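You operate a simulated robot arm through the tools that you are given. There is no shell and no other tool.

You run a simulated robot arm. Do the job below in one go: nothing can be reset, and whatever is moved stays where it is left.

TASK
Put things in order on the top of the repair bench. At the end: the grey drum filter stands where the black head stood; the white module (marked "Motor") is on the silver plate; the black head stands where the green head stood; the green head is on the flat grey box (marked "Spare card"); whatever was shut is shut again. Leave all else as you found it, and nothing knocked over.

Only the result counts: the job must be done as asked and must still hold three seconds after the hand-in. Knocking over, shifting, dropping, spilling or breaking anything else fails it.

THE ROBOT
A 6-joint arm with a two-finger gripper, fixed in place. Base frame: the origin is at the foot of the arm, x ahead of it, y to its left, z up; the work surface is at about z = 0. Units: m, rad, N and s.
With the tool pointing down near the work surface it reaches from about 0.18 to 0.48 m from the base axis. Its first joint turns from -1.152 to 1.152 rad. Payload 1.76 kg.
The tool frame sits at the grasp point between the pads (the TCP): z along the fingers, y along the line on which they close. The tips reach 0.029 m beyond it. The gripper opens to 0.082 m; its body begins 0.058 m behind the TCP.
Orientation is that of the tool frame in the base frame, as a unit quaternion [x, y, z, w]. With the fingers straight down and closing along the base's y, the tool's x points along the base's -x, its y along +y and its z along -z.

THE INTERFACE
- The arm moves only by the tool jog_arm. Its argument "increments" is a list of rows, each a list of 2 entries, a list of its own where there are three numbers: the shift along the tool's x, y, z in m, then the turn, a rotation vector about the tool's x, y, z in rad. In form: [[[x, y, z], [rx, ry, rz]], ...]. A call has 1 to 20 rows; each row shifts and turns the commanded pose from where the row before left it, along the tool's axes as they then stand. "gripper" is the gripper command, from -1 (shut) to 1 (fully open), values between in proportion, set as the call begins (left out, the last holds). A row lasts 0.2 s, in which the tool goes at most 0.05 m and 0.15 rad; a call with a longer step from one row to the next is refused whole, and so is a gripper value outside its range. Where a pose cannot be reached the arm comes as near as it can. A force on the tool above 40 N (or 10 N above the force at the start of the call, whichever is more), or a blocked arm, ends the call early, and 0.2 s more pass. Each finger travels about 0.2035 m/s and halts on what it meets, pressing with about 22 N; the grip force reading is that of the motor and also rises with nothing between the fingers. The clock runs only during rows and for 0.2 s after the last one: add rows that do not move to give the fingers time. It gives the time, the measured TCP pose, the force on the tool (base axes), the opening and the grip force at its end, in the units of the frame above (readings bear some noise), with the torque about the TCP (base axes, N m) and any sound that the robot's microphone picked up.
- Cameras (640 x 400 px; columns grow to the right, rows downward): "scene" is fixed at [0.0494, 0.3227, 0.4367]; the picture's right is [-0.85, -0.52, 0.00], its down [-0.24, 0.40, -0.89] and it looks along [0.46, -0.76, -0.47] (base axes); focal length 309 px, centre (320, 200). "wrist" rides on the gripper at [0.079, 0.004, -0.089] in the tool frame; the picture's right is [-0.05, 1.00, 0.00], its down [-0.71, -0.04, -0.71] and it looks along [-0.71, -0.04, 0.71] (tool axes); focal length 256 px, centre (320, 200). There is no depth. A picture from a camera that has moved, and an enlarged one, comes with that camera's place and axes in the base frame and with its lens.
- capture(camera): a new picture of that camera. It takes no simulated time.
- close_up(camera, box): a new picture of the part [left, top, right, bottom] of that camera's present view, enlarged. It takes no simulated time.
- sign_off(): hands the job in; it is judged then, once.

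Places have to be worked out from the pictures, the camera data and where the tool is seen. Open the gripper and draw the arm clear of the work before you hand the job in, unless the task says otherwise.

The tools are called after "Call:" as name(argument=value, ...) on one line, values as JSON. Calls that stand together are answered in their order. jog_arm: Moves the arm, as the interface text tells. Its arguments: {"type":"object","properties":{"increments":{"type":"array"},"gripper":{"type":"number"}},"required":["increments"]} The other tools are called the same way: capture (camera) takes a picture; close_up (camera, box) takes an enlarged picture of a part of a camera's view; sign_off () hands the job in.

At the start:

```text
clock: 0.0
tcp_pos: [0.2572, -0.149, 0.2989]
orientation: [0.0, 1.0, 0.0, 0.0]
ft_force: [-0.4, 0.6, 0.2]
wrist_torque: [-0.01, -0.02, 0.0]
width: 0.0821
grasp_force: 0.0
```

scene: 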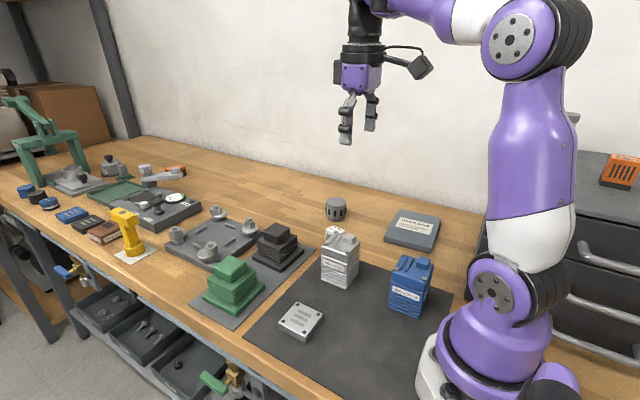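
wrist: 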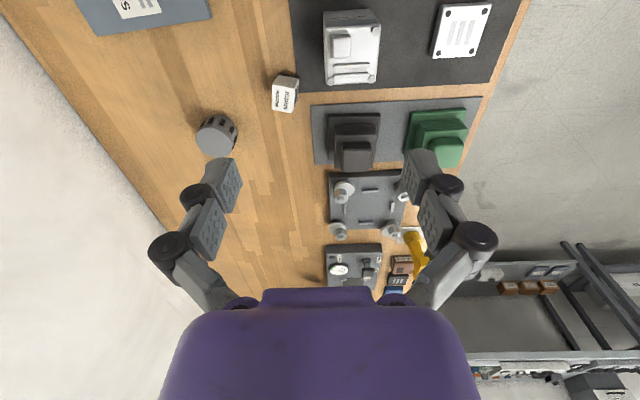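

I start by looking closely at the scene with both cameras before moving anything.

Call:
close_up(camera="scene", box=[180, 180, 460, 355])

Call:
close_up(camera="wrist", box=[180, 0, 540, 225])

Call:
close_up(camera="scene", box=[0, 130, 280, 305])

```text
2.29 times, centred on (320, 268) of scene
camera zoom: at [0.0494, 0.3227, 0.4367], right [-0.85, -0.52, 0.0], down [-0.24, 0.4, -0.89], along [0.46, -0.76, -0.47], focal length 706 px, centre (320, 46)
```

zoom: 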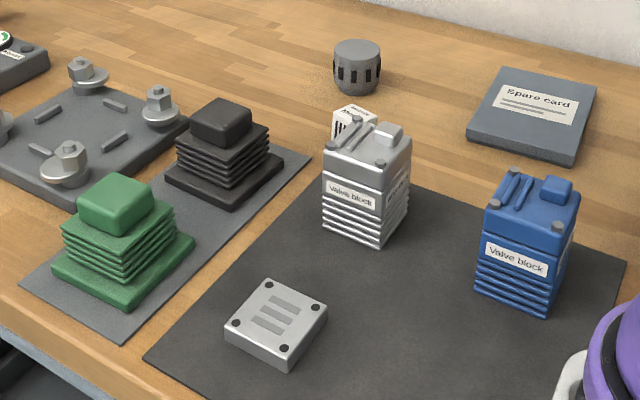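

```text
1.78 times, centred on (360, 112) of wrist
camera zoom: at [0.1763, -0.1444, 0.3909], right [0.05, 1.0, 0.0], down [0.71, -0.04, 0.71], along [0.71, -0.04, -0.71], focal length 455 px, centre (249, 356)
```

zoom: 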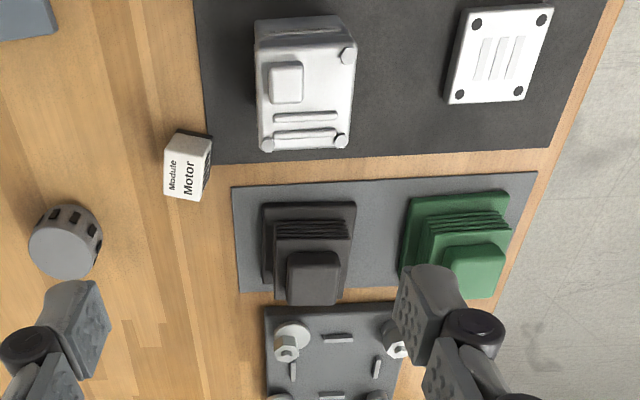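

```text
2.29 times, centred on (140, 218) of scene
camera zoom: at [0.0494, 0.3227, 0.4367], right [-0.85, -0.52, 0.0], down [-0.24, 0.4, -0.89], along [0.46, -0.76, -0.47], focal length 706 px, centre (731, 160)
```

zoom: 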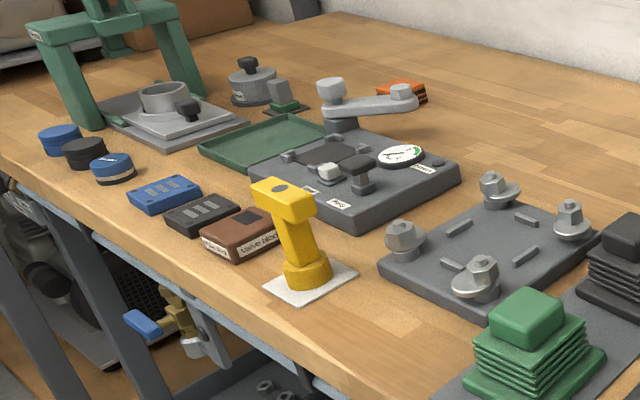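

The pictures put the green head near (0.42, 0.03), the black head near (0.41, -0.10), the drum near (0.39, -0.33), the module near (0.33, -0.20), the silver plate near (0.265, 0.026) and the spare card near (0.19, -0.34). I move high above the heads to see them better.

Call:
jog_arm(increments=[[[-0.025, 0.03, 0.015], [0, 0, 0]], [[-0.025, 0.03, 0.015], [0, 0, 0]], [[-0.025, 0.03, 0.015], [0, 0, 0]], [[-0.025, 0.03, 0.015], [0, 0, 0]], [[-0.025, 0.03, 0.015], [0, 0, 0]], [[-0.025, 0.03, 0.02], [0, 0, 0]], [[0, 0, 0], [0, 0, 0]]], gripper=1)

```text
clock: 1.6
tcp_pos: [0.4077, 0.0332, 0.2017]
orientation: [0.001, 1.0, 0.001, 0.0]
ft_force: [1.5, 0.6, -0.4]
wrist_torque: [0.02, -0.01, 0.01]
width: 0.0821
grasp_force: 0.1
```

The tool is at (0.408, 0.033, 0.202), about above the green head. I take pictures from here.

Call:
capture(camera="wrist")

Call:
close_up(camera="wrist", box=[200, 0, 440, 150])

Call:
capture(camera="scene")

```text
taken
camera wrist: at [0.3262, 0.036, 0.2944], right [0.05, 1.0, 0.0], down [0.71, -0.04, 0.71], along [0.71, -0.04, -0.71], focal length 256 px, centre (320, 200)
```

wrist: 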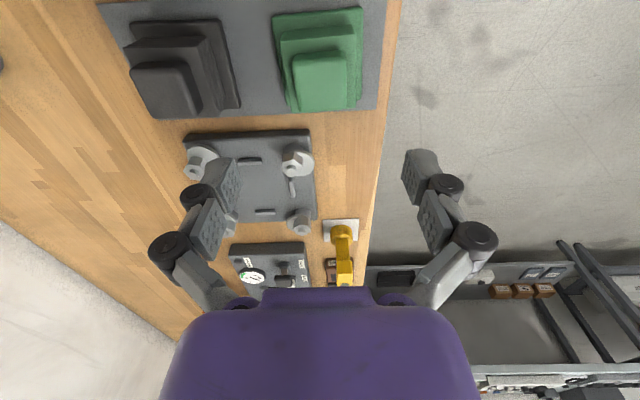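

```text
2.67 times, centred on (320, 75) of wrist
camera zoom: at [0.3262, 0.036, 0.2944], right [0.05, 1.0, 0.0], down [0.71, -0.04, 0.71], along [0.71, -0.04, -0.71], focal length 683 px, centre (320, 533)
```

zoom: 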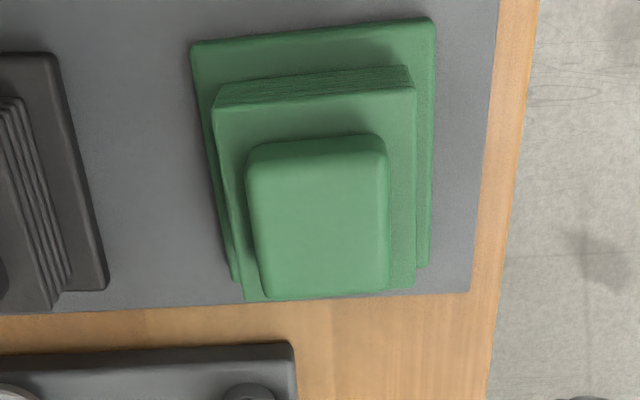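

```text
taken
```

scene: 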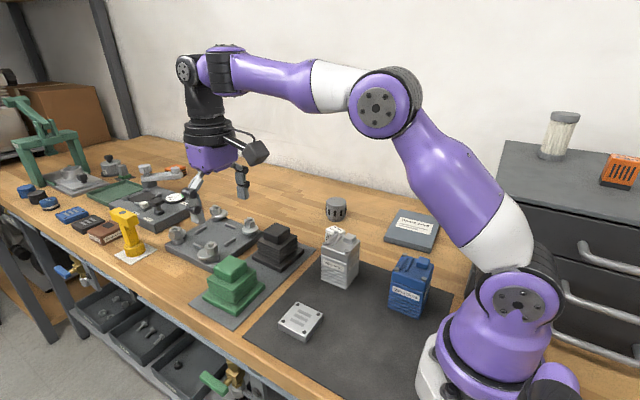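

The green head shows as a base plate about 0.083 m square, a ribbed middle about 0.063 m wide and a top block about 0.04 m wide, centred near (0.412, 0.032) and turned about +2°. I enlarge it in the scene view to get its heights, and look at the black head too.

Call:
close_up(camera="scene", box=[190, 215, 318, 295])

Call:
close_up(camera="scene", box=[310, 190, 438, 270])

Call:
close_up(camera="wrist", box=[80, 0, 320, 150])

```text
5.00 times, centred on (254, 255) of scene
camera zoom: at [0.0494, 0.3228, 0.4367], right [-0.85, -0.52, 0.0], down [-0.24, 0.4, -0.89], along [0.46, -0.76, -0.47], focal length 1544 px, centre (650, -75)
```

zoom: 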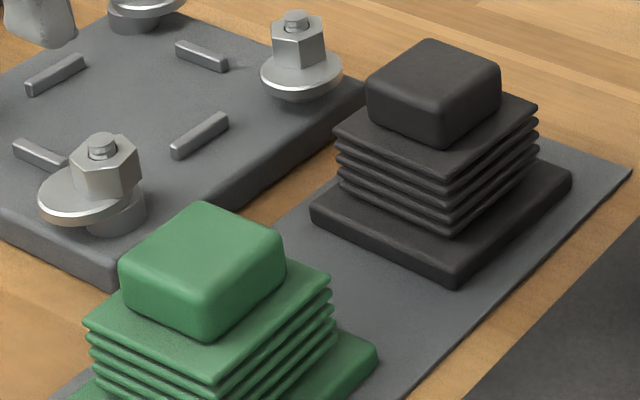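

```text
5.00 times, centred on (374, 230) of scene
camera zoom: at [0.0494, 0.3228, 0.4367], right [-0.85, -0.52, 0.0], down [-0.24, 0.4, -0.89], along [0.46, -0.76, -0.47], focal length 1544 px, centre (50, 50)
```

zoom: 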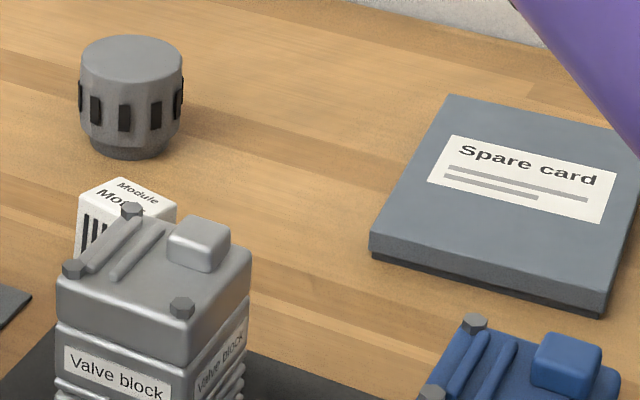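

```text
2.67 times, centred on (200, 75) of wrist
camera zoom: at [0.3262, 0.036, 0.2944], right [0.05, 1.0, 0.0], down [0.71, -0.04, 0.71], along [0.71, -0.04, -0.71], focal length 683 px, centre (640, 533)
```

zoom: 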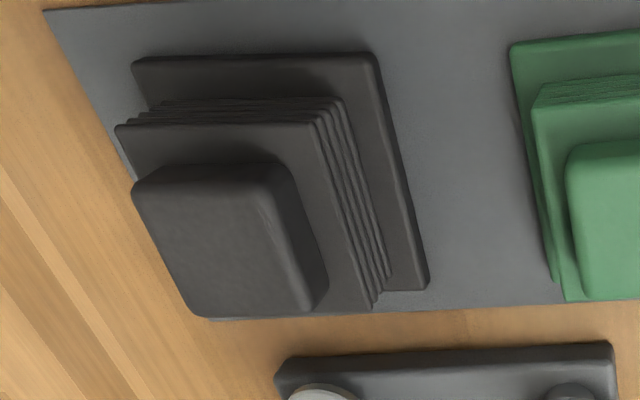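

Heights need a better reading before I choose a grasp depth, so I enlarge the black head and the green head further in the scene view.

Call:
close_up(camera="scene", box=[246, 218, 310, 273])

Call:
close_up(camera="scene", box=[196, 250, 276, 320])

```text
7.27 times, centred on (278, 246) of scene
camera zoom: at [0.0494, 0.3228, 0.4367], right [-0.85, -0.52, 0.0], down [-0.24, 0.4, -0.89], along [0.46, -0.76, -0.47], focal length 2246 px, centre (626, -131)
```

zoom: 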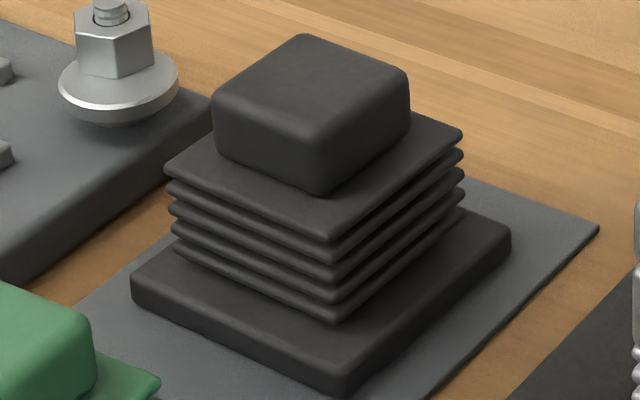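

```text
5.71 times, centred on (236, 285) of scene
camera zoom: at [0.0494, 0.3228, 0.4367], right [-0.85, -0.52, 0.0], down [-0.24, 0.4, -0.89], along [0.46, -0.76, -0.47], focal length 1765 px, centre (800, -286)
```

zoom: 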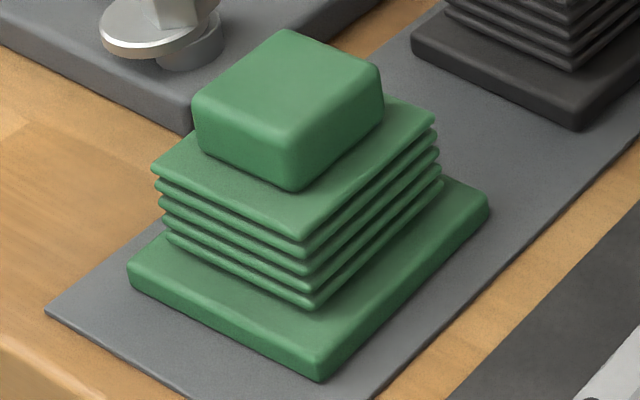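

Black head: base top ≈0.012, ribbed middle top ≈0.048 and about 0.063 wide, top ≈0.073; green is the same. I will grip the ribbed middle with the TCP at z≈0.05 (tips ≈0.021), and go down part-way first to check alignment.

Call:
jog_arm(increments=[[[-0.0025, 0, 0.01], [0, 0, -0.0175]], [[-0.0025, 0, 0.01], [0, 0, -0.0175]], [[0, 0, 0.025], [0, 0, 0]], [[0, 0, 0.025], [0, 0, 0]], [[0, 0, 0.02], [0, 0, 0]], [[0, 0, 0], [0, 0, 0]], [[0, 0, 0], [0, 0, 0]]], gripper=1)

```text
clock: 3.2
tcp_pos: [0.412, 0.0302, 0.1144]
orientation: [-0.017, 1.0, 0.0, 0.0]
ft_force: [-0.1, -0.1, -0.6]
wrist_torque: [0.01, 0.0, -0.04]
width: 0.0819
grasp_force: 0.2
```

Now at z≈0.114 above the green head; I check alignment.

Call:
capture(camera="wrist")

Call:
close_up(camera="scene", box=[180, 150, 340, 310])

```text
taken
camera wrist: at [0.3317, 0.0327, 0.2049], right [0.02, 1.0, 0.0], down [0.71, -0.01, 0.71], along [0.71, -0.01, -0.71], focal length 256 px, centre (320, 200)
```

wrist: 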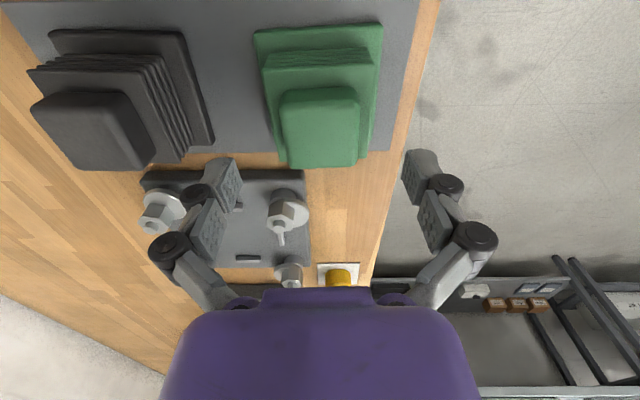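

```text
2.50 times, centred on (260, 230) of scene
camera zoom: at [0.0494, 0.3227, 0.4367], right [-0.85, -0.52, 0.0], down [-0.24, 0.4, -0.89], along [0.46, -0.76, -0.47], focal length 772 px, centre (470, 125)
```

zoom: 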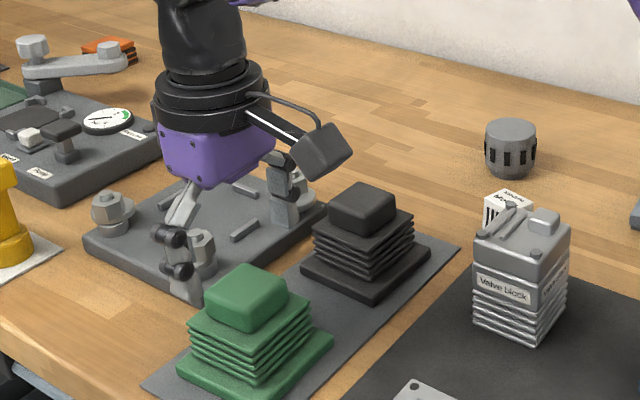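

The green head is centred between the fingers (y≈0.030 for both). I descend to z≈0.051 and read the force.

Call:
jog_arm(increments=[[[0, 0, 0.02], [0, 0, 0]], [[0, 0, 0.02], [0, 0, 0]], [[0, 0, 0.015], [0, 0, 0]], [[0, 0, 0.006], [0, 0, 0]], [[0, 0, 0], [0, 0, 0]], [[0, 0, 0], [0, 0, 0]]], gripper=1)

Call:
close_up(camera="scene", box=[190, 190, 318, 310])

Call:
capture(camera="wrist")

```text
clock: 4.6
tcp_pos: [0.4111, 0.0309, 0.0531]
orientation: [-0.017, 1.0, -0.001, -0.001]
ft_force: [0.6, -0.1, -1.0]
wrist_torque: [0.0, -0.01, 0.01]
width: 0.0821
grasp_force: 0.1
```

```text
3.33 times, centred on (254, 250) of scene
camera zoom: at [0.0494, 0.3227, 0.4367], right [-0.85, -0.52, 0.0], down [-0.24, 0.4, -0.89], along [0.46, -0.76, -0.47], focal length 1029 px, centre (540, 33)
```

zoom: 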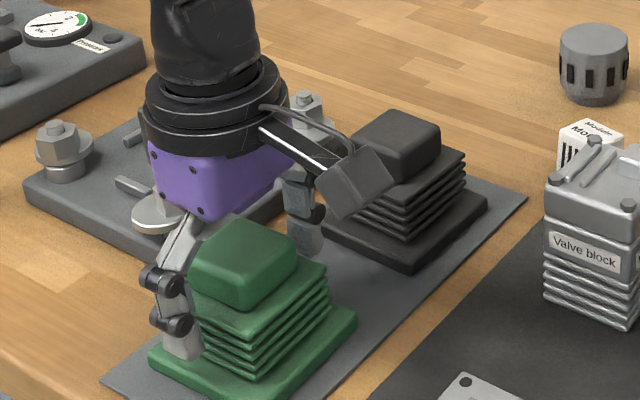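

```text
taken
camera wrist: at [0.3311, 0.0325, 0.1444], right [0.02, 1.0, 0.0], down [0.71, -0.01, 0.71], along [0.71, -0.01, -0.71], focal length 256 px, centre (320, 200)
```

wrist: 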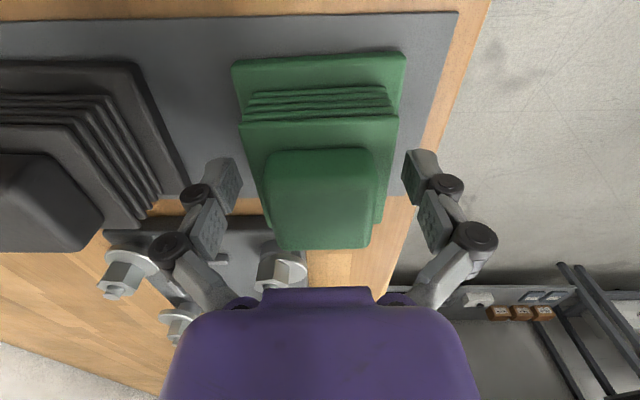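

The fingers straddle the ribbed middle with clearance and no contact force. I close the gripper.

Call:
jog_arm(increments=[[[0, 0, 0], [0, 0, 0]], [[0, 0, 0], [0, 0, 0]], [[0, 0, 0], [0, 0, 0]], [[0, 0, 0], [0, 0, 0]]], gripper=-1)

```text
clock: 5.6
tcp_pos: [0.412, 0.0309, 0.0544]
orientation: [-0.018, 1.0, 0.0, 0.001]
ft_force: [-0.5, 7.3, 14.9]
wrist_torque: [0.25, 0.01, 0.05]
width: 0.0639
grasp_force: 21.8
```

Gripped at 0.064 m width, with some residual force (7 N sideways, 15 N up). I lift slowly by 2 cm and check.

Call:
jog_arm(increments=[[[0, 0, -0.005], [0, 0, 0]], [[0, 0, -0.005], [0, 0, 0]], [[0, 0, -0.01], [0, 0, 0]], [[0, 0, 0], [0, 0, 0]], [[0, 0, 0], [0, 0, 0]]], gripper=-1)

Call:
close_up(camera="scene", box=[190, 190, 318, 310])

Call:
capture(camera="wrist")

```text
clock: 6.7
tcp_pos: [0.414, 0.0315, 0.0797]
orientation: [-0.017, 1.0, -0.001, 0.006]
ft_force: [0.9, -2.9, 13.5]
wrist_torque: [-0.06, 0.13, 0.02]
width: 0.0439
grasp_force: 22.0
stopped in row 5: the force on the tool passed its limit at 48 N (the readings are from after the stop); the commanded pose is now the measured one
```

```text
3.33 times, centred on (254, 250) of scene
camera zoom: at [0.0493, 0.3227, 0.4367], right [-0.85, -0.52, 0.0], down [-0.24, 0.4, -0.89], along [0.46, -0.76, -0.47], focal length 1029 px, centre (540, 33)
```

zoom: 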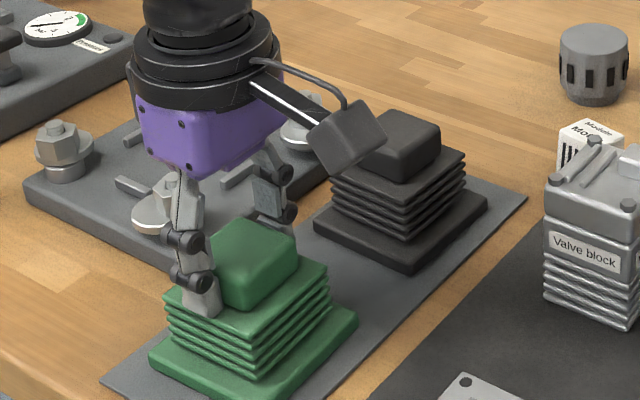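

```text
taken
camera wrist: at [0.3326, 0.0329, 0.1693], right [0.02, 1.0, 0.0], down [0.7, -0.01, 0.72], along [0.72, -0.01, -0.7], focal length 256 px, centre (320, 200)
```

wrist: 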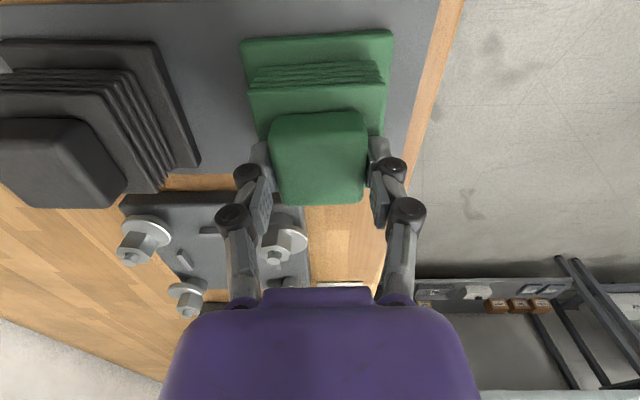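

The fingers slid up the ribs and now hold the top block at 0.044 m width (tips at ≈0.051); the base corners have not moved on the mat. I let it settle and read the forces before lifting.

Call:
jog_arm(increments=[[[0, 0, 0], [0, 0, 0]], [[0, 0, 0], [0, 0, 0]]], gripper=-1)

Call:
close_up(camera="wrist", box=[200, 20, 440, 220])

Call:
close_up(camera="scene", box=[200, 230, 280, 310])

```text
clock: 7.3
tcp_pos: [0.4151, 0.0327, 0.0793]
orientation: [-0.017, 1.0, 0.0, 0.006]
ft_force: [0.3, -7.2, 24.3]
wrist_torque: [-0.19, 0.05, 0.07]
width: 0.044
grasp_force: 21.9
```

```text
2.00 times, centred on (320, 120) of wrist
camera zoom: at [0.3326, 0.033, 0.1692], right [0.02, 1.0, 0.0], down [0.7, -0.01, 0.72], along [0.72, -0.01, -0.7], focal length 512 px, centre (320, 360)
```

zoom: 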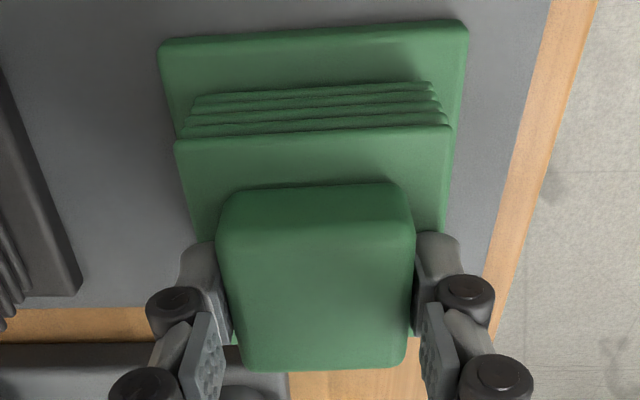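

```text
5.00 times, centred on (240, 270) of scene
camera zoom: at [0.0493, 0.3227, 0.4367], right [-0.85, -0.52, 0.0], down [-0.24, 0.4, -0.89], along [0.46, -0.76, -0.47], focal length 1544 px, centre (720, -150)
```

zoom: 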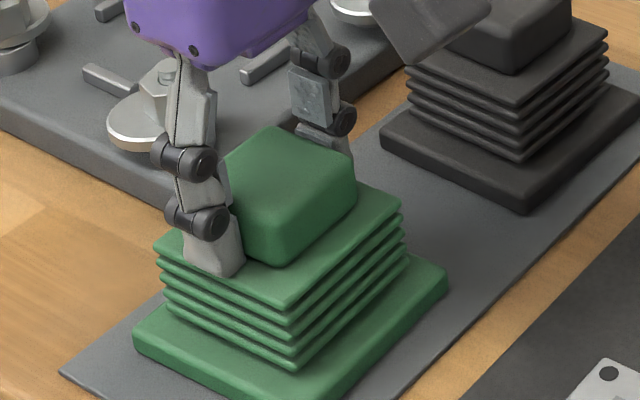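

The fingertips press on the middle plate (24 N up on the tool), with the pads on the top block. I lift in small steps to see whether the head comes along.

Call:
jog_arm(increments=[[[0, 0, -0.004], [0, 0, 0]], [[0, 0, 0], [0, 0, 0]]], gripper=-1)

```text
clock: 7.9
tcp_pos: [0.4125, 0.0323, 0.0818]
orientation: [-0.017, 1.0, 0.0, 0.003]
ft_force: [-0.5, 0.7, -6.2]
wrist_torque: [0.02, -0.01, 0.0]
width: 0.0438
grasp_force: 22.0
```

The force turned to -6 N, so it is taking some weight. I lift a bit more.

Call:
jog_arm(increments=[[[0, 0, -0.004], [0, 0, 0]], [[0, 0, -0.004], [0, 0, 0]], [[0, 0, 0], [0, 0, 0]]], gripper=-1)

Call:
close_up(camera="scene", box=[200, 230, 280, 310])

Call:
capture(camera="wrist")

```text
clock: 8.7
tcp_pos: [0.4133, 0.0317, 0.0899]
orientation: [-0.018, 1.0, 0.0, 0.005]
ft_force: [-0.1, -0.1, -5.5]
wrist_torque: [-0.05, 0.02, 0.02]
width: 0.044
grasp_force: 21.3
```

```text
5.00 times, centred on (240, 270) of scene
camera zoom: at [0.0494, 0.3227, 0.4367], right [-0.85, -0.52, 0.0], down [-0.24, 0.4, -0.89], along [0.46, -0.76, -0.47], focal length 1544 px, centre (720, -150)
```

zoom: 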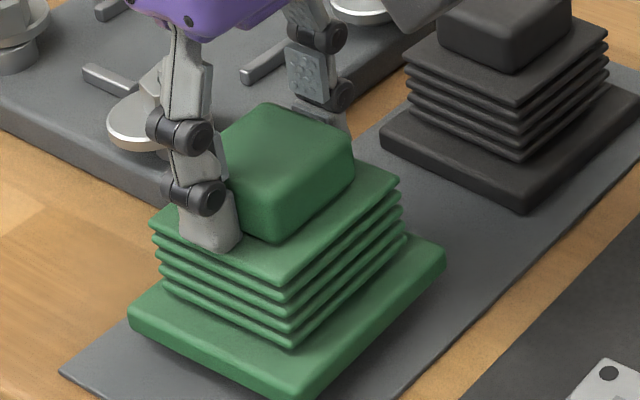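

```text
taken
camera wrist: at [0.3323, 0.0331, 0.1806], right [0.02, 1.0, 0.0], down [0.7, -0.01, 0.71], along [0.71, -0.01, -0.7], focal length 256 px, centre (320, 200)
```

wrist: 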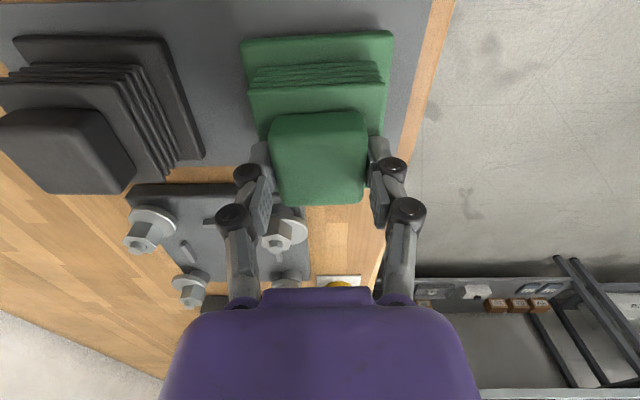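

The green head is up and firmly held (about 5.5 N, level). I raise it to z≈0.24 and carry it toward the spare card, high over the valve blocks.

Call:
jog_arm(increments=[[[0, 0, -0.02], [0, 0, 0]], [[0, 0, -0.03], [0, 0, 0]], [[0, 0, -0.03], [0, 0, 0]], [[0, 0, -0.03], [0, 0, 0]], [[0, 0, -0.03], [0, 0, 0]], [[0, 0, -0.01], [0, 0, 0]], [[0, 0, 0], [0, 0, 0]]], gripper=-1)

Call:
capture(camera="scene")

```text
clock: 10.3
tcp_pos: [0.4125, 0.032, 0.2405]
orientation: [-0.017, 1.0, 0.0, 0.004]
ft_force: [-0.5, 0.5, -5.4]
wrist_torque: [-0.01, 0.0, 0.0]
width: 0.0436
grasp_force: 21.7
```

```text
taken
```

scene: 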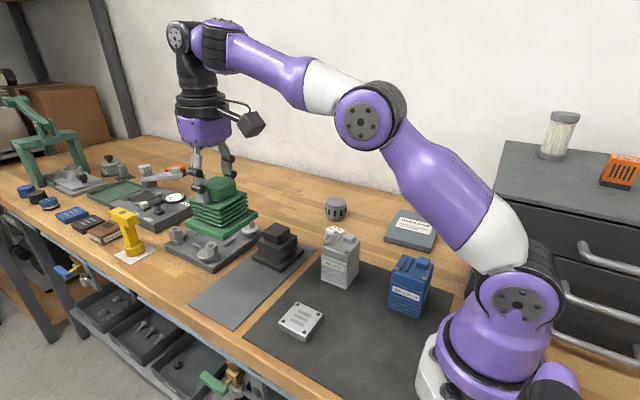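

The head hangs steady at z≈0.24. I carry it over to the spare card, about (0.187, -0.346).

Call:
jog_arm(increments=[[[0.01, -0.016, 0], [0, 0, 0]], [[0.016, -0.0246, 0], [0, 0, 0]], [[0.016, -0.0246, 0], [0, 0, 0]], [[0.016, -0.0246, 0], [0, 0, 0]], [[0.016, -0.0246, 0], [0, 0, 0]], [[0.016, -0.0246, 0], [0, 0, 0]], [[0.016, -0.0246, 0], [0, 0, 0]], [[0.016, -0.0246, 0], [0, 0, 0]], [[0.016, -0.0246, 0], [0, 0, 0]], [[0.016, -0.0246, 0], [0, 0, 0]], [[0.016, -0.0246, 0], [0, 0, 0]], [[0.016, -0.0246, 0], [0, 0, 0]], [[0.016, -0.0246, 0], [0, 0, 0]], [[0.016, -0.0246, 0], [0, 0, 0]], [[0.015, -0.0246, 0], [0, 0, 0]], [[0.006, -0.01, 0], [0, 0, 0]], [[0, 0, 0], [0, 0, 0]]], gripper=-1)

Call:
capture(camera="wrist")

Call:
capture(camera="scene")

```text
clock: 13.9
tcp_pos: [0.1854, -0.3473, 0.2379]
orientation: [-0.018, 1.0, 0.001, 0.004]
ft_force: [1.1, -1.1, -4.5]
wrist_torque: [-0.02, -0.02, 0.0]
width: 0.0437
grasp_force: 22.2
```

```text
taken
camera wrist: at [0.1046, -0.3455, 0.3285], right [0.02, 1.0, 0.0], down [0.7, -0.01, 0.71], along [0.71, -0.01, -0.7], focal length 256 px, centre (320, 200)
```

wrist: 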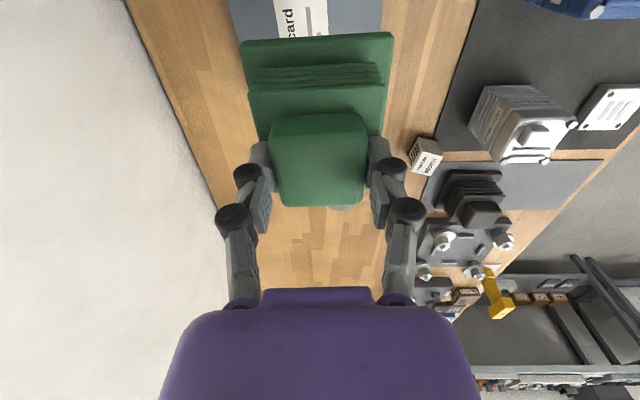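

```text
taken
```

scene: 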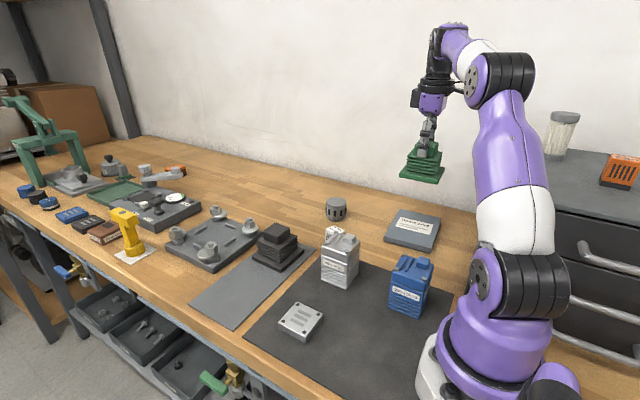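

The card lies just beyond the held head in the wrist view. I enlarge both views to fix its place and height.

Call:
close_up(camera="wrist", box=[200, 0, 420, 110])

Call:
close_up(camera="scene", box=[376, 200, 448, 260])

```text
2.91 times, centred on (310, 55) of wrist
camera zoom: at [0.1046, -0.3455, 0.3285], right [0.02, 1.0, 0.0], down [0.7, -0.01, 0.71], along [0.71, -0.01, -0.7], focal length 745 px, centre (349, 622)
```

zoom: 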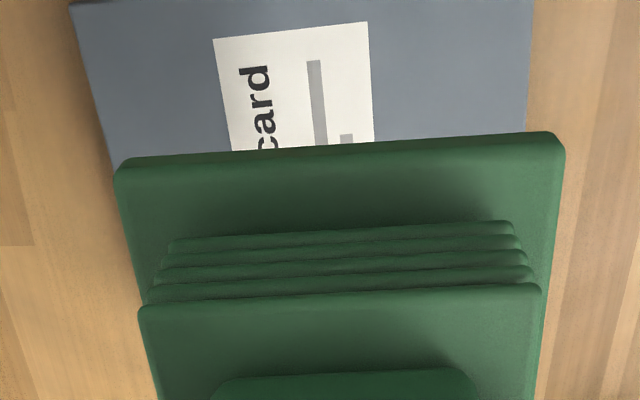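

```text
6.67 times, centred on (412, 230) of scene
camera zoom: at [0.0494, 0.3227, 0.4367], right [-0.85, -0.52, 0.0], down [-0.24, 0.4, -0.89], along [0.46, -0.76, -0.47], focal length 2059 px, centre (-293, 0)
```

zoom: 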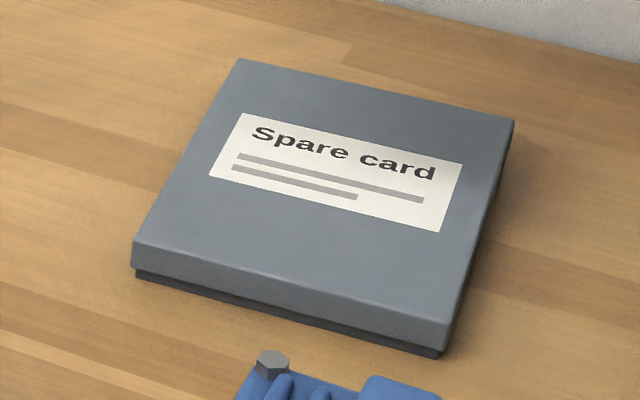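

Both cameras agree: card centre ≈ (0.189, -0.362), top z≈0.015, 0.109×0.149 m, turned about 5.7°. I centre the head over it, align it, and lower to leave about 1 cm gap.

Call:
jog_arm(increments=[[[-0.0041, -0.0139, 0], [0, 0, 0]], [[0, 0, 0.01], [0, 0, -0.0325]], [[0, 0, 0.015], [0, 0, -0.0325]], [[0, 0, 0.025], [0, 0, 0]], [[0, 0, 0.025], [0, 0, 0]], [[0, 0, 0.025], [0, 0, 0]], [[0, 0, 0.02], [0, 0, 0]], [[0, 0, 0.01], [0, 0, 0]], [[0, 0, 0], [0, 0, 0]], [[0, 0, 0], [0, 0, 0]]], gripper=-1)

Call:
capture(camera="wrist")

Call:
close_up(camera="scene", box=[352, 150, 480, 270])

```text
clock: 16.1
tcp_pos: [0.2009, -0.3756, 0.1157]
orientation: [-0.049, 0.999, 0.002, 0.004]
ft_force: [-0.2, 0.8, -4.6]
wrist_torque: [0.01, 0.0, -0.02]
width: 0.0439
grasp_force: 21.3
out of reach, approached as far as the arm can: row 6, 7, 8
```

```text
taken
camera wrist: at [0.1193, -0.3796, 0.2063], right [-0.05, 1.0, 0.0], down [0.7, 0.03, 0.71], along [0.71, 0.03, -0.7], focal length 256 px, centre (320, 200)
```

wrist: 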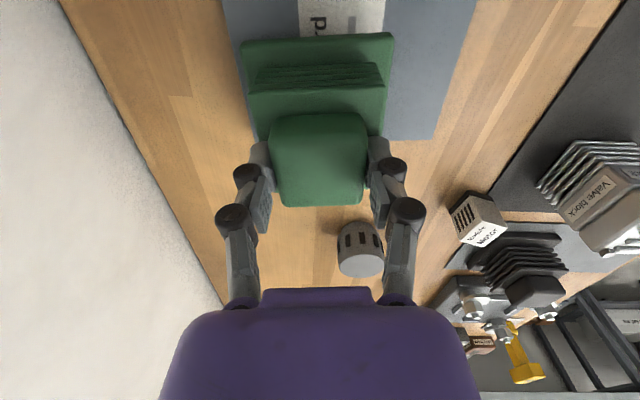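

```text
3.33 times, centred on (416, 210) of scene
camera zoom: at [0.0494, 0.3227, 0.4367], right [-0.85, -0.52, 0.0], down [-0.24, 0.4, -0.89], along [0.46, -0.76, -0.47], focal length 1029 px, centre (0, 167)
```

zoom: 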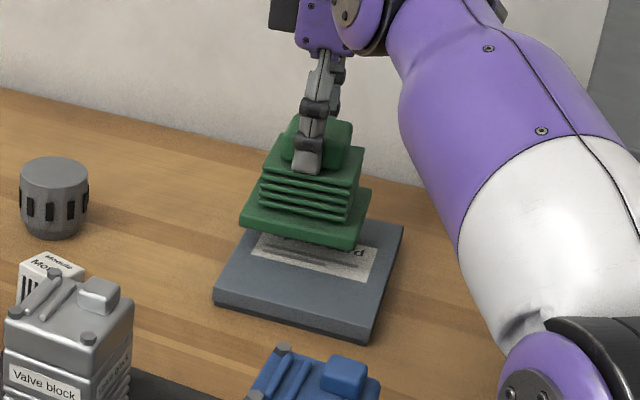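

The arm reported rows 6–8 out of reach and drifted outward to (0.201, -0.376, 0.116), although this radius should be reachable. I send a still row to see where it settles.

Call:
jog_arm(increments=[[[0, 0, 0], [0, 0, 0]], [[0, 0, 0], [0, 0, 0]]], gripper=-1)

Call:
capture(camera="scene")

```text
clock: 16.7
tcp_pos: [0.2011, -0.3754, 0.115]
orientation: [-0.05, 0.999, 0.002, 0.003]
ft_force: [-1.2, 0.5, -5.8]
wrist_torque: [0.03, -0.01, -0.02]
width: 0.0441
grasp_force: 22.0
```

```text
taken
```

scene: 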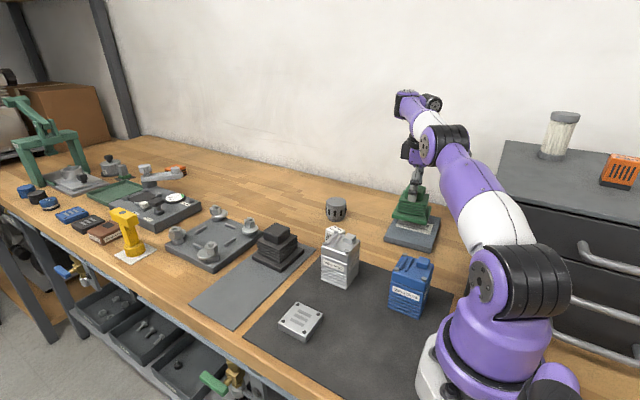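

It holds there without touching. I think the wrist's turn relative to the arm (about 1.2 rad) is the limit, so I raise the head and turn the tool by -90° yaw, which suits the square base and brings the wrist nearer its natural pose.

Call:
jog_arm(increments=[[[0, 0, -0.03], [0, 0, 0]], [[0, 0, -0.03], [0, 0, 0]], [[0, 0, 0], [0, 0, 0.131]], [[0, 0, 0], [0, 0, 0.131]], [[0, 0, 0], [0, 0, 0.131]], [[0, 0, 0], [0, 0, 0.131]], [[0, 0, 0], [0, 0, 0.131]], [[0, 0, 0], [0, 0, 0.131]], [[0, 0, 0], [0, 0, 0.131]], [[0, 0, 0], [0, 0, 0.131]], [[0, 0, 0], [0, 0, 0.131]], [[0, 0, 0], [0, 0, 0.131]], [[0, 0, 0], [0, 0, 0.131]], [[0, 0, 0], [0, 0, 0.13]], [[0, 0, 0], [0, 0, 0]], [[0, 0, 0], [0, 0, 0]]], gripper=-1)

Call:
capture(camera="wrist")

Call:
capture(camera="scene")

```text
clock: 20.1
tcp_pos: [0.1991, -0.3751, 0.1768]
orientation: [0.672, 0.741, 0.003, 0.004]
ft_force: [0.2, 0.4, -5.9]
wrist_torque: [0.0, 0.01, 0.03]
width: 0.0437
grasp_force: 21.7
```

```text
taken
camera wrist: at [0.1943, -0.2967, 0.2674], right [1.0, 0.04, 0.01], down [0.03, -0.71, 0.71], along [0.04, -0.71, -0.71], focal length 256 px, centre (320, 200)
```

wrist: 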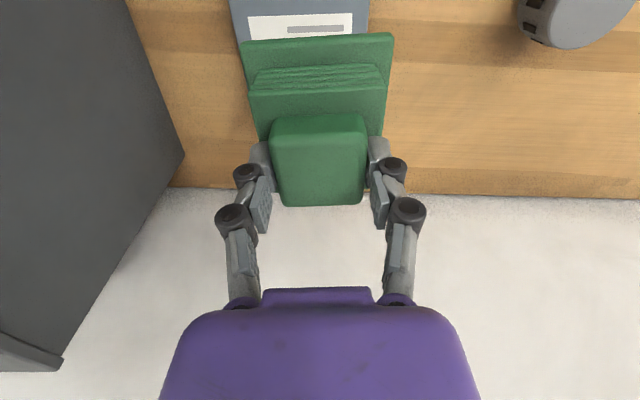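

```text
taken
```

scene: 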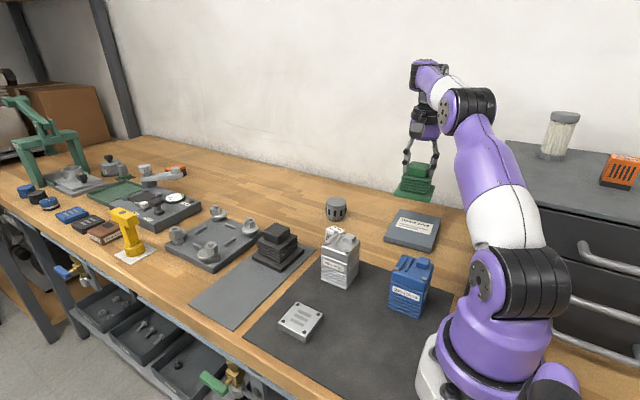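

The turn went fine and the measured yaw (-1.474) matches the card's edges. I shift to put the head's centre over the card centre and lower to z≈0.11.

Call:
jog_arm(increments=[[[0.0058, -0.0045, 0], [0, 0, 0]], [[0.0057, -0.0045, 0], [0, 0, 0]], [[0, 0, 0.015], [0, 0, 0]], [[0, 0, 0.02], [0, 0, 0]], [[0, 0, 0.02], [0, 0, 0]], [[0, 0, 0.01], [0, 0, 0]], [[0, 0, 0], [0, 0, 0]], [[0, 0, 0], [0, 0, 0]]], gripper=-1)

Call:
capture(camera="wrist")

Call:
close_up(camera="scene", box=[352, 150, 480, 270])

```text
clock: 21.9
tcp_pos: [0.1955, -0.3777, 0.1165]
orientation: [0.672, 0.741, 0.003, 0.002]
ft_force: [0.3, -0.5, -5.0]
wrist_torque: [-0.01, -0.04, 0.01]
width: 0.0438
grasp_force: 22.1
out of reach, approached as far as the arm can: row 5, 6
```

```text
taken
camera wrist: at [0.1907, -0.2985, 0.208], right [1.0, 0.05, 0.01], down [0.03, -0.71, 0.71], along [0.04, -0.71, -0.71], focal length 256 px, centre (320, 200)
```

wrist: 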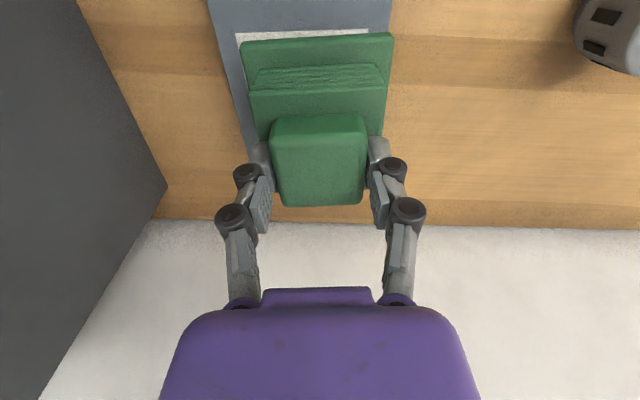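

```text
3.33 times, centred on (416, 210) of scene
camera zoom: at [0.0494, 0.3227, 0.4367], right [-0.85, -0.52, 0.0], down [-0.24, 0.4, -0.89], along [0.46, -0.76, -0.47], focal length 1029 px, centre (0, 167)
```

zoom: 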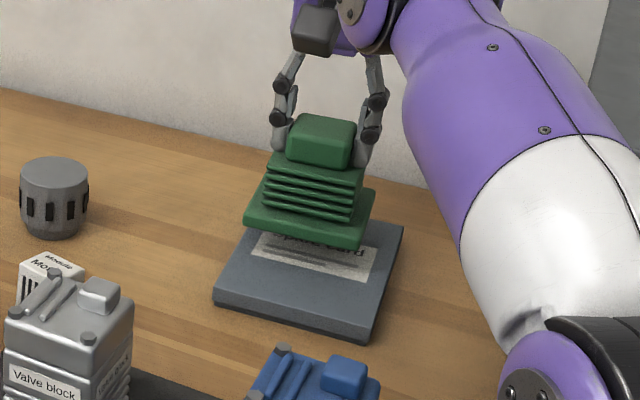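

Again rows flagged out of reach, at nearly the same radius and height, so it is not the wrist turn. I probe with a small step straight down (still about 2 cm above the card) to learn what the limit does.

Call:
jog_arm(increments=[[[0, 0, 0.005], [0, 0, 0]], [[0, 0, 0.005], [0, 0, 0]], [[0, 0, 0], [0, 0, 0]]], gripper=-1)

Call:
capture(camera="scene")

Call:
close_up(camera="scene", box=[360, 60, 640, 260])

```text
clock: 22.7
tcp_pos: [0.1985, -0.3807, 0.1064]
orientation: [0.672, 0.741, 0.003, 0.001]
ft_force: [0.0, -0.4, -5.4]
wrist_torque: [-0.03, -0.02, 0.04]
width: 0.0439
grasp_force: 22.0
out of reach, approached as far as the arm can: row 2
```

```text
taken
```

scene: 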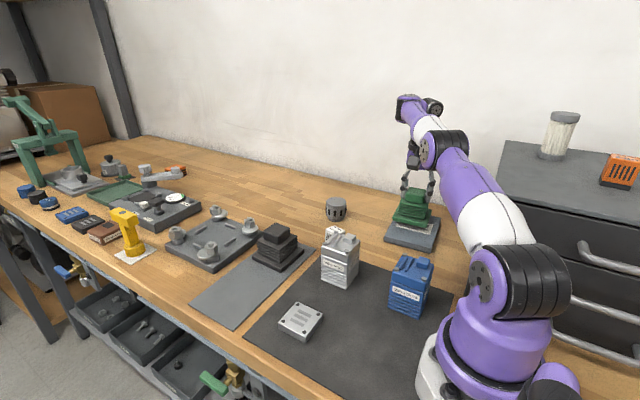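

```text
2.00 times, centred on (500, 160) of scene
camera zoom: at [0.0494, 0.3227, 0.4367], right [-0.85, -0.52, 0.0], down [-0.24, 0.4, -0.89], along [0.46, -0.76, -0.47], focal length 618 px, centre (-40, 280)
```

zoom: 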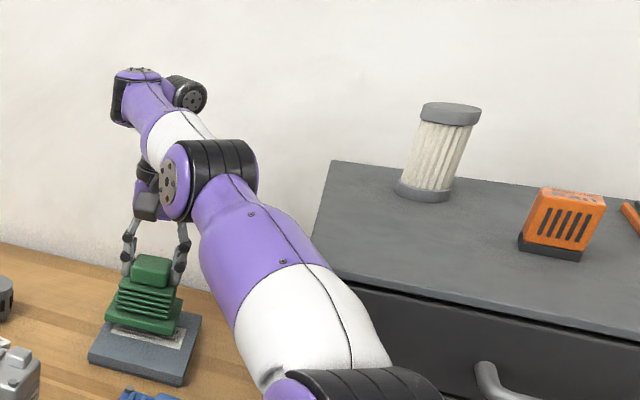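

The limit is a mild one: lower height needs a slightly larger radius (r≈0.43 at this height). Placing the head about 2.5 cm further out still keeps its whole base on the card (extents ≈0.051<0.0545 and 0.07<0.0745), so I move out a little and lower further.

Call:
jog_arm(increments=[[[-0.006, -0.003, 0], [0, 0, 0]], [[0, 0, 0.004], [0, 0, 0]], [[0, 0, 0.003], [0, 0, 0]], [[0, 0, 0], [0, 0, 0]]], gripper=-1)

Call:
capture(camera="wrist")

Call:
close_up(camera="scene", box=[372, 170, 452, 250])

```text
clock: 23.7
tcp_pos: [0.1957, -0.3872, 0.1002]
orientation: [0.672, 0.741, 0.003, 0.002]
ft_force: [0.3, -0.1, -5.5]
wrist_torque: [0.01, 0.01, 0.02]
width: 0.0438
grasp_force: 22.1
```

```text
taken
camera wrist: at [0.1896, -0.3074, 0.1915], right [1.0, 0.04, 0.01], down [0.03, -0.71, 0.71], along [0.04, -0.71, -0.71], focal length 256 px, centre (320, 200)
```

wrist: 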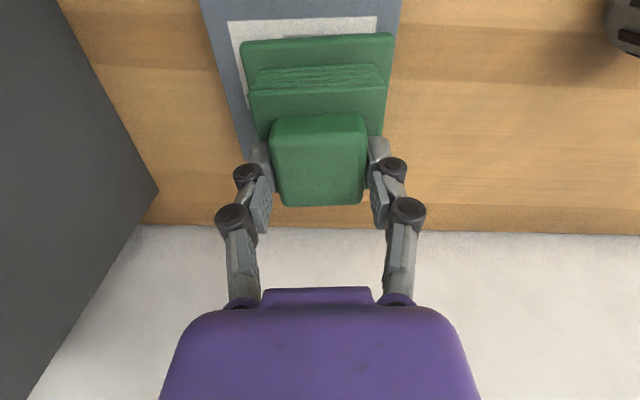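

```text
5.00 times, centred on (412, 210) of scene
camera zoom: at [0.0494, 0.3227, 0.4367], right [-0.85, -0.52, 0.0], down [-0.24, 0.4, -0.89], along [0.46, -0.76, -0.47], focal length 1544 px, centre (-140, 150)
```

zoom: 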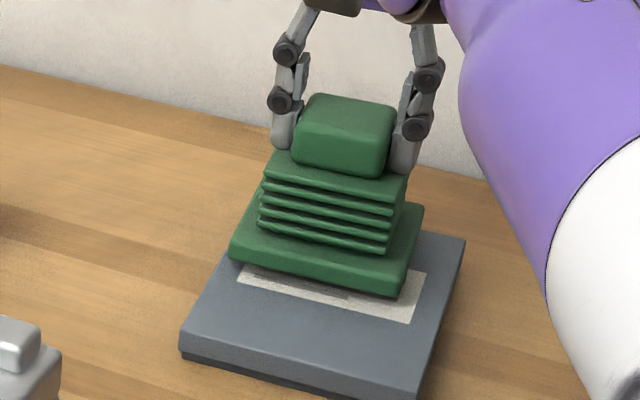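

The base is over the card: its far edge is about 1 cm inside the card's far edge and the sides are inside too. I shift 4 mm toward the centre in x and lower gently onto the card.

Call:
jog_arm(increments=[[[0, -0.004, 0], [0, 0, 0]], [[0, 0, 0.0025], [0, 0, 0]], [[0, 0, 0.0015], [0, 0, 0]], [[0, 0, 0], [0, 0, 0]]], gripper=-1)

```text
clock: 24.7
tcp_pos: [0.1918, -0.3862, 0.0956]
orientation: [0.673, 0.74, 0.004, 0.004]
ft_force: [-0.2, 0.1, -5.8]
wrist_torque: [-0.01, 0.02, 0.01]
width: 0.044
grasp_force: 22.0
```

No contact yet at z≈0.096 (still carrying 5.8 N). I go on down in 1.5 mm steps.

Call:
jog_arm(increments=[[[0, 0, 0.0015], [0, 0, 0]], [[0, 0, 0], [0, 0, 0]]], gripper=-1)

```text
clock: 25.3
tcp_pos: [0.1918, -0.3884, 0.0949]
orientation: [0.672, 0.741, 0.003, 0.003]
ft_force: [0.1, 1.4, -0.3]
wrist_torque: [-0.14, 0.1, 0.04]
width: 0.0437
grasp_force: 22.0
```

The reading rose to about 0 N, so the base has touched the card. I press 1 mm further and open the gripper.

Call:
jog_arm(increments=[[[0, 0, 0.001], [0, 0, 0]], [[0, 0, 0], [0, 0, 0]]], gripper=-1)

Call:
jog_arm(increments=[[[0, 0, 0], [0, 0, 0]], [[0, 0, 0], [0, 0, 0]], [[0, 0, 0], [0, 0, 0]]], gripper=1)

Call:
close_up(camera="scene", box=[372, 170, 452, 250])

Call:
capture(camera="wrist")

```text
clock: 25.9
tcp_pos: [0.1923, -0.388, 0.0943]
orientation: [0.671, 0.742, 0.003, 0.004]
ft_force: [2.9, 2.3, 9.7]
wrist_torque: [-0.52, 0.3, 0.07]
width: 0.0438
grasp_force: 22.1
```

```text
clock: 26.7
tcp_pos: [0.1912, -0.3881, 0.0932]
orientation: [0.671, 0.741, 0.003, 0.004]
ft_force: [-0.6, -0.2, -0.1]
wrist_torque: [0.0, 0.0, 0.04]
width: 0.0821
grasp_force: 0.1
```

```text
5.00 times, centred on (412, 210) of scene
camera zoom: at [0.0494, 0.3227, 0.4367], right [-0.85, -0.52, 0.0], down [-0.24, 0.4, -0.89], along [0.46, -0.76, -0.47], focal length 1544 px, centre (-140, 150)
```

zoom: 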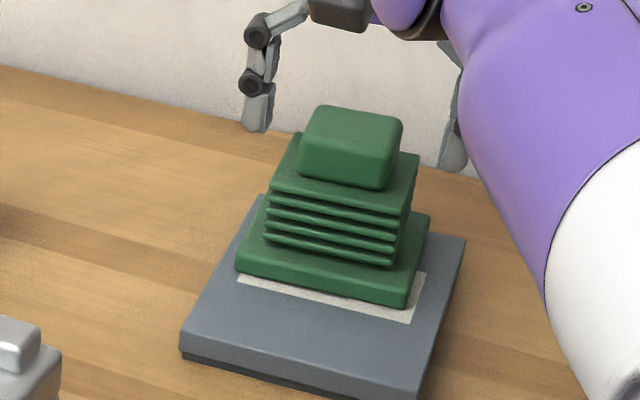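

```text
taken
camera wrist: at [0.186, -0.3087, 0.1846], right [1.0, 0.05, 0.01], down [0.03, -0.71, 0.71], along [0.04, -0.71, -0.71], focal length 256 px, centre (320, 200)
```

wrist: 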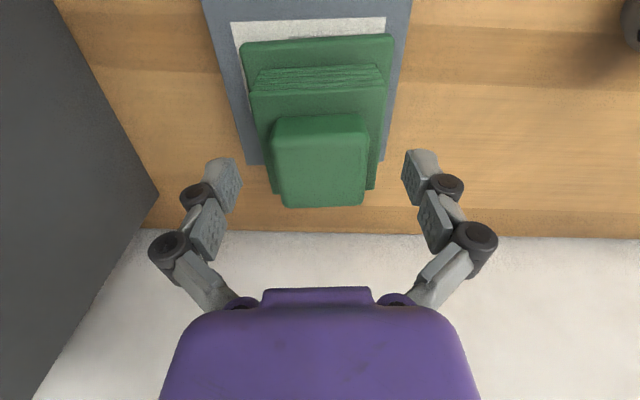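

The green head stands level on the card with its whole base on it. I rise straight up clear of it.

Call:
jog_arm(increments=[[[0, 0, -0.015], [0, 0, 0]], [[0, 0, -0.03], [0, 0, 0]], [[0, 0, -0.03], [0, 0, 0]], [[0, 0, -0.03], [0, 0, 0]], [[0, 0, -0.03], [0.0085, 0.0008, 0]], [[0, 0, -0.01], [0, 0, 0]], [[0, 0, 0], [0, 0, 0]]], gripper=1)

Call:
capture(camera="wrist")

Call:
capture(camera="scene")

```text
clock: 28.3
tcp_pos: [0.1898, -0.3825, 0.2363]
orientation: [0.672, 0.741, -0.001, 0.0]
ft_force: [0.4, -0.5, 0.2]
wrist_torque: [-0.03, 0.01, 0.05]
width: 0.082
grasp_force: 0.0
out of reach, approached as far as the arm can: row 6
```

```text
taken
camera wrist: at [0.1852, -0.3039, 0.3271], right [1.0, 0.05, 0.0], down [0.03, -0.71, 0.71], along [0.03, -0.71, -0.71], focal length 256 px, centre (320, 200)
```

wrist: 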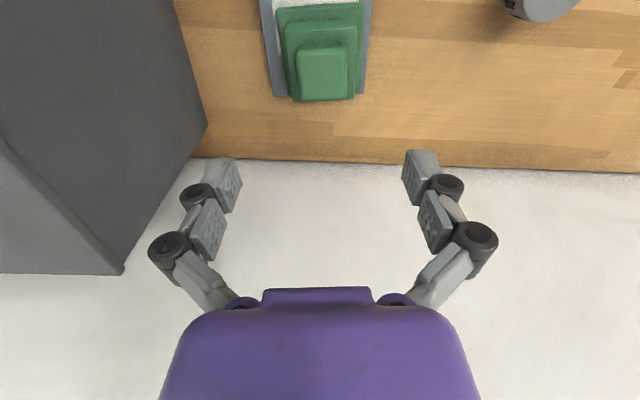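

```text
taken
```

scene: 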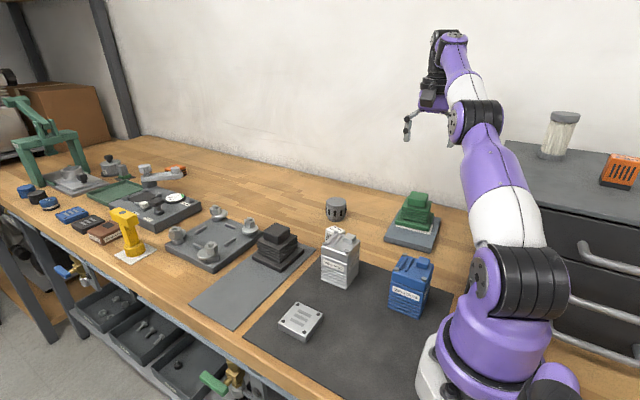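

The high pose was near full stretch, so from now on I travel lower and closer in. I turn the tool back to match the black head's yaw (-0.03) and move above it at about z≈0.17.

Call:
jog_arm(increments=[[[0, 0, 0.004], [0, 0, -0.1444]], [[0, 0, 0.004], [0, 0, -0.1444]], [[0, 0, 0.004], [0, 0, -0.1444]], [[0, 0, 0.004], [0, 0, -0.1444]], [[0, 0, 0.004], [0, 0, -0.1444]], [[0, 0, 0.004], [0, 0, -0.1444]], [[0, 0, 0.004], [0, 0, -0.1444]], [[0, 0, 0.004], [0, 0, -0.1444]], [[0, 0, 0.004], [0, 0, -0.1444]], [[0, 0, 0.004], [0, 0, -0.1444]], [[0, 0, 0], [0, 0, 0]]], gripper=1)

```text
clock: 30.7
tcp_pos: [0.1897, -0.3829, 0.1958]
orientation: [0.014, 1.0, 0.0, 0.0]
ft_force: [-0.3, 1.1, 0.2]
wrist_torque: [-0.02, -0.01, -0.02]
width: 0.082
grasp_force: 0.0
```

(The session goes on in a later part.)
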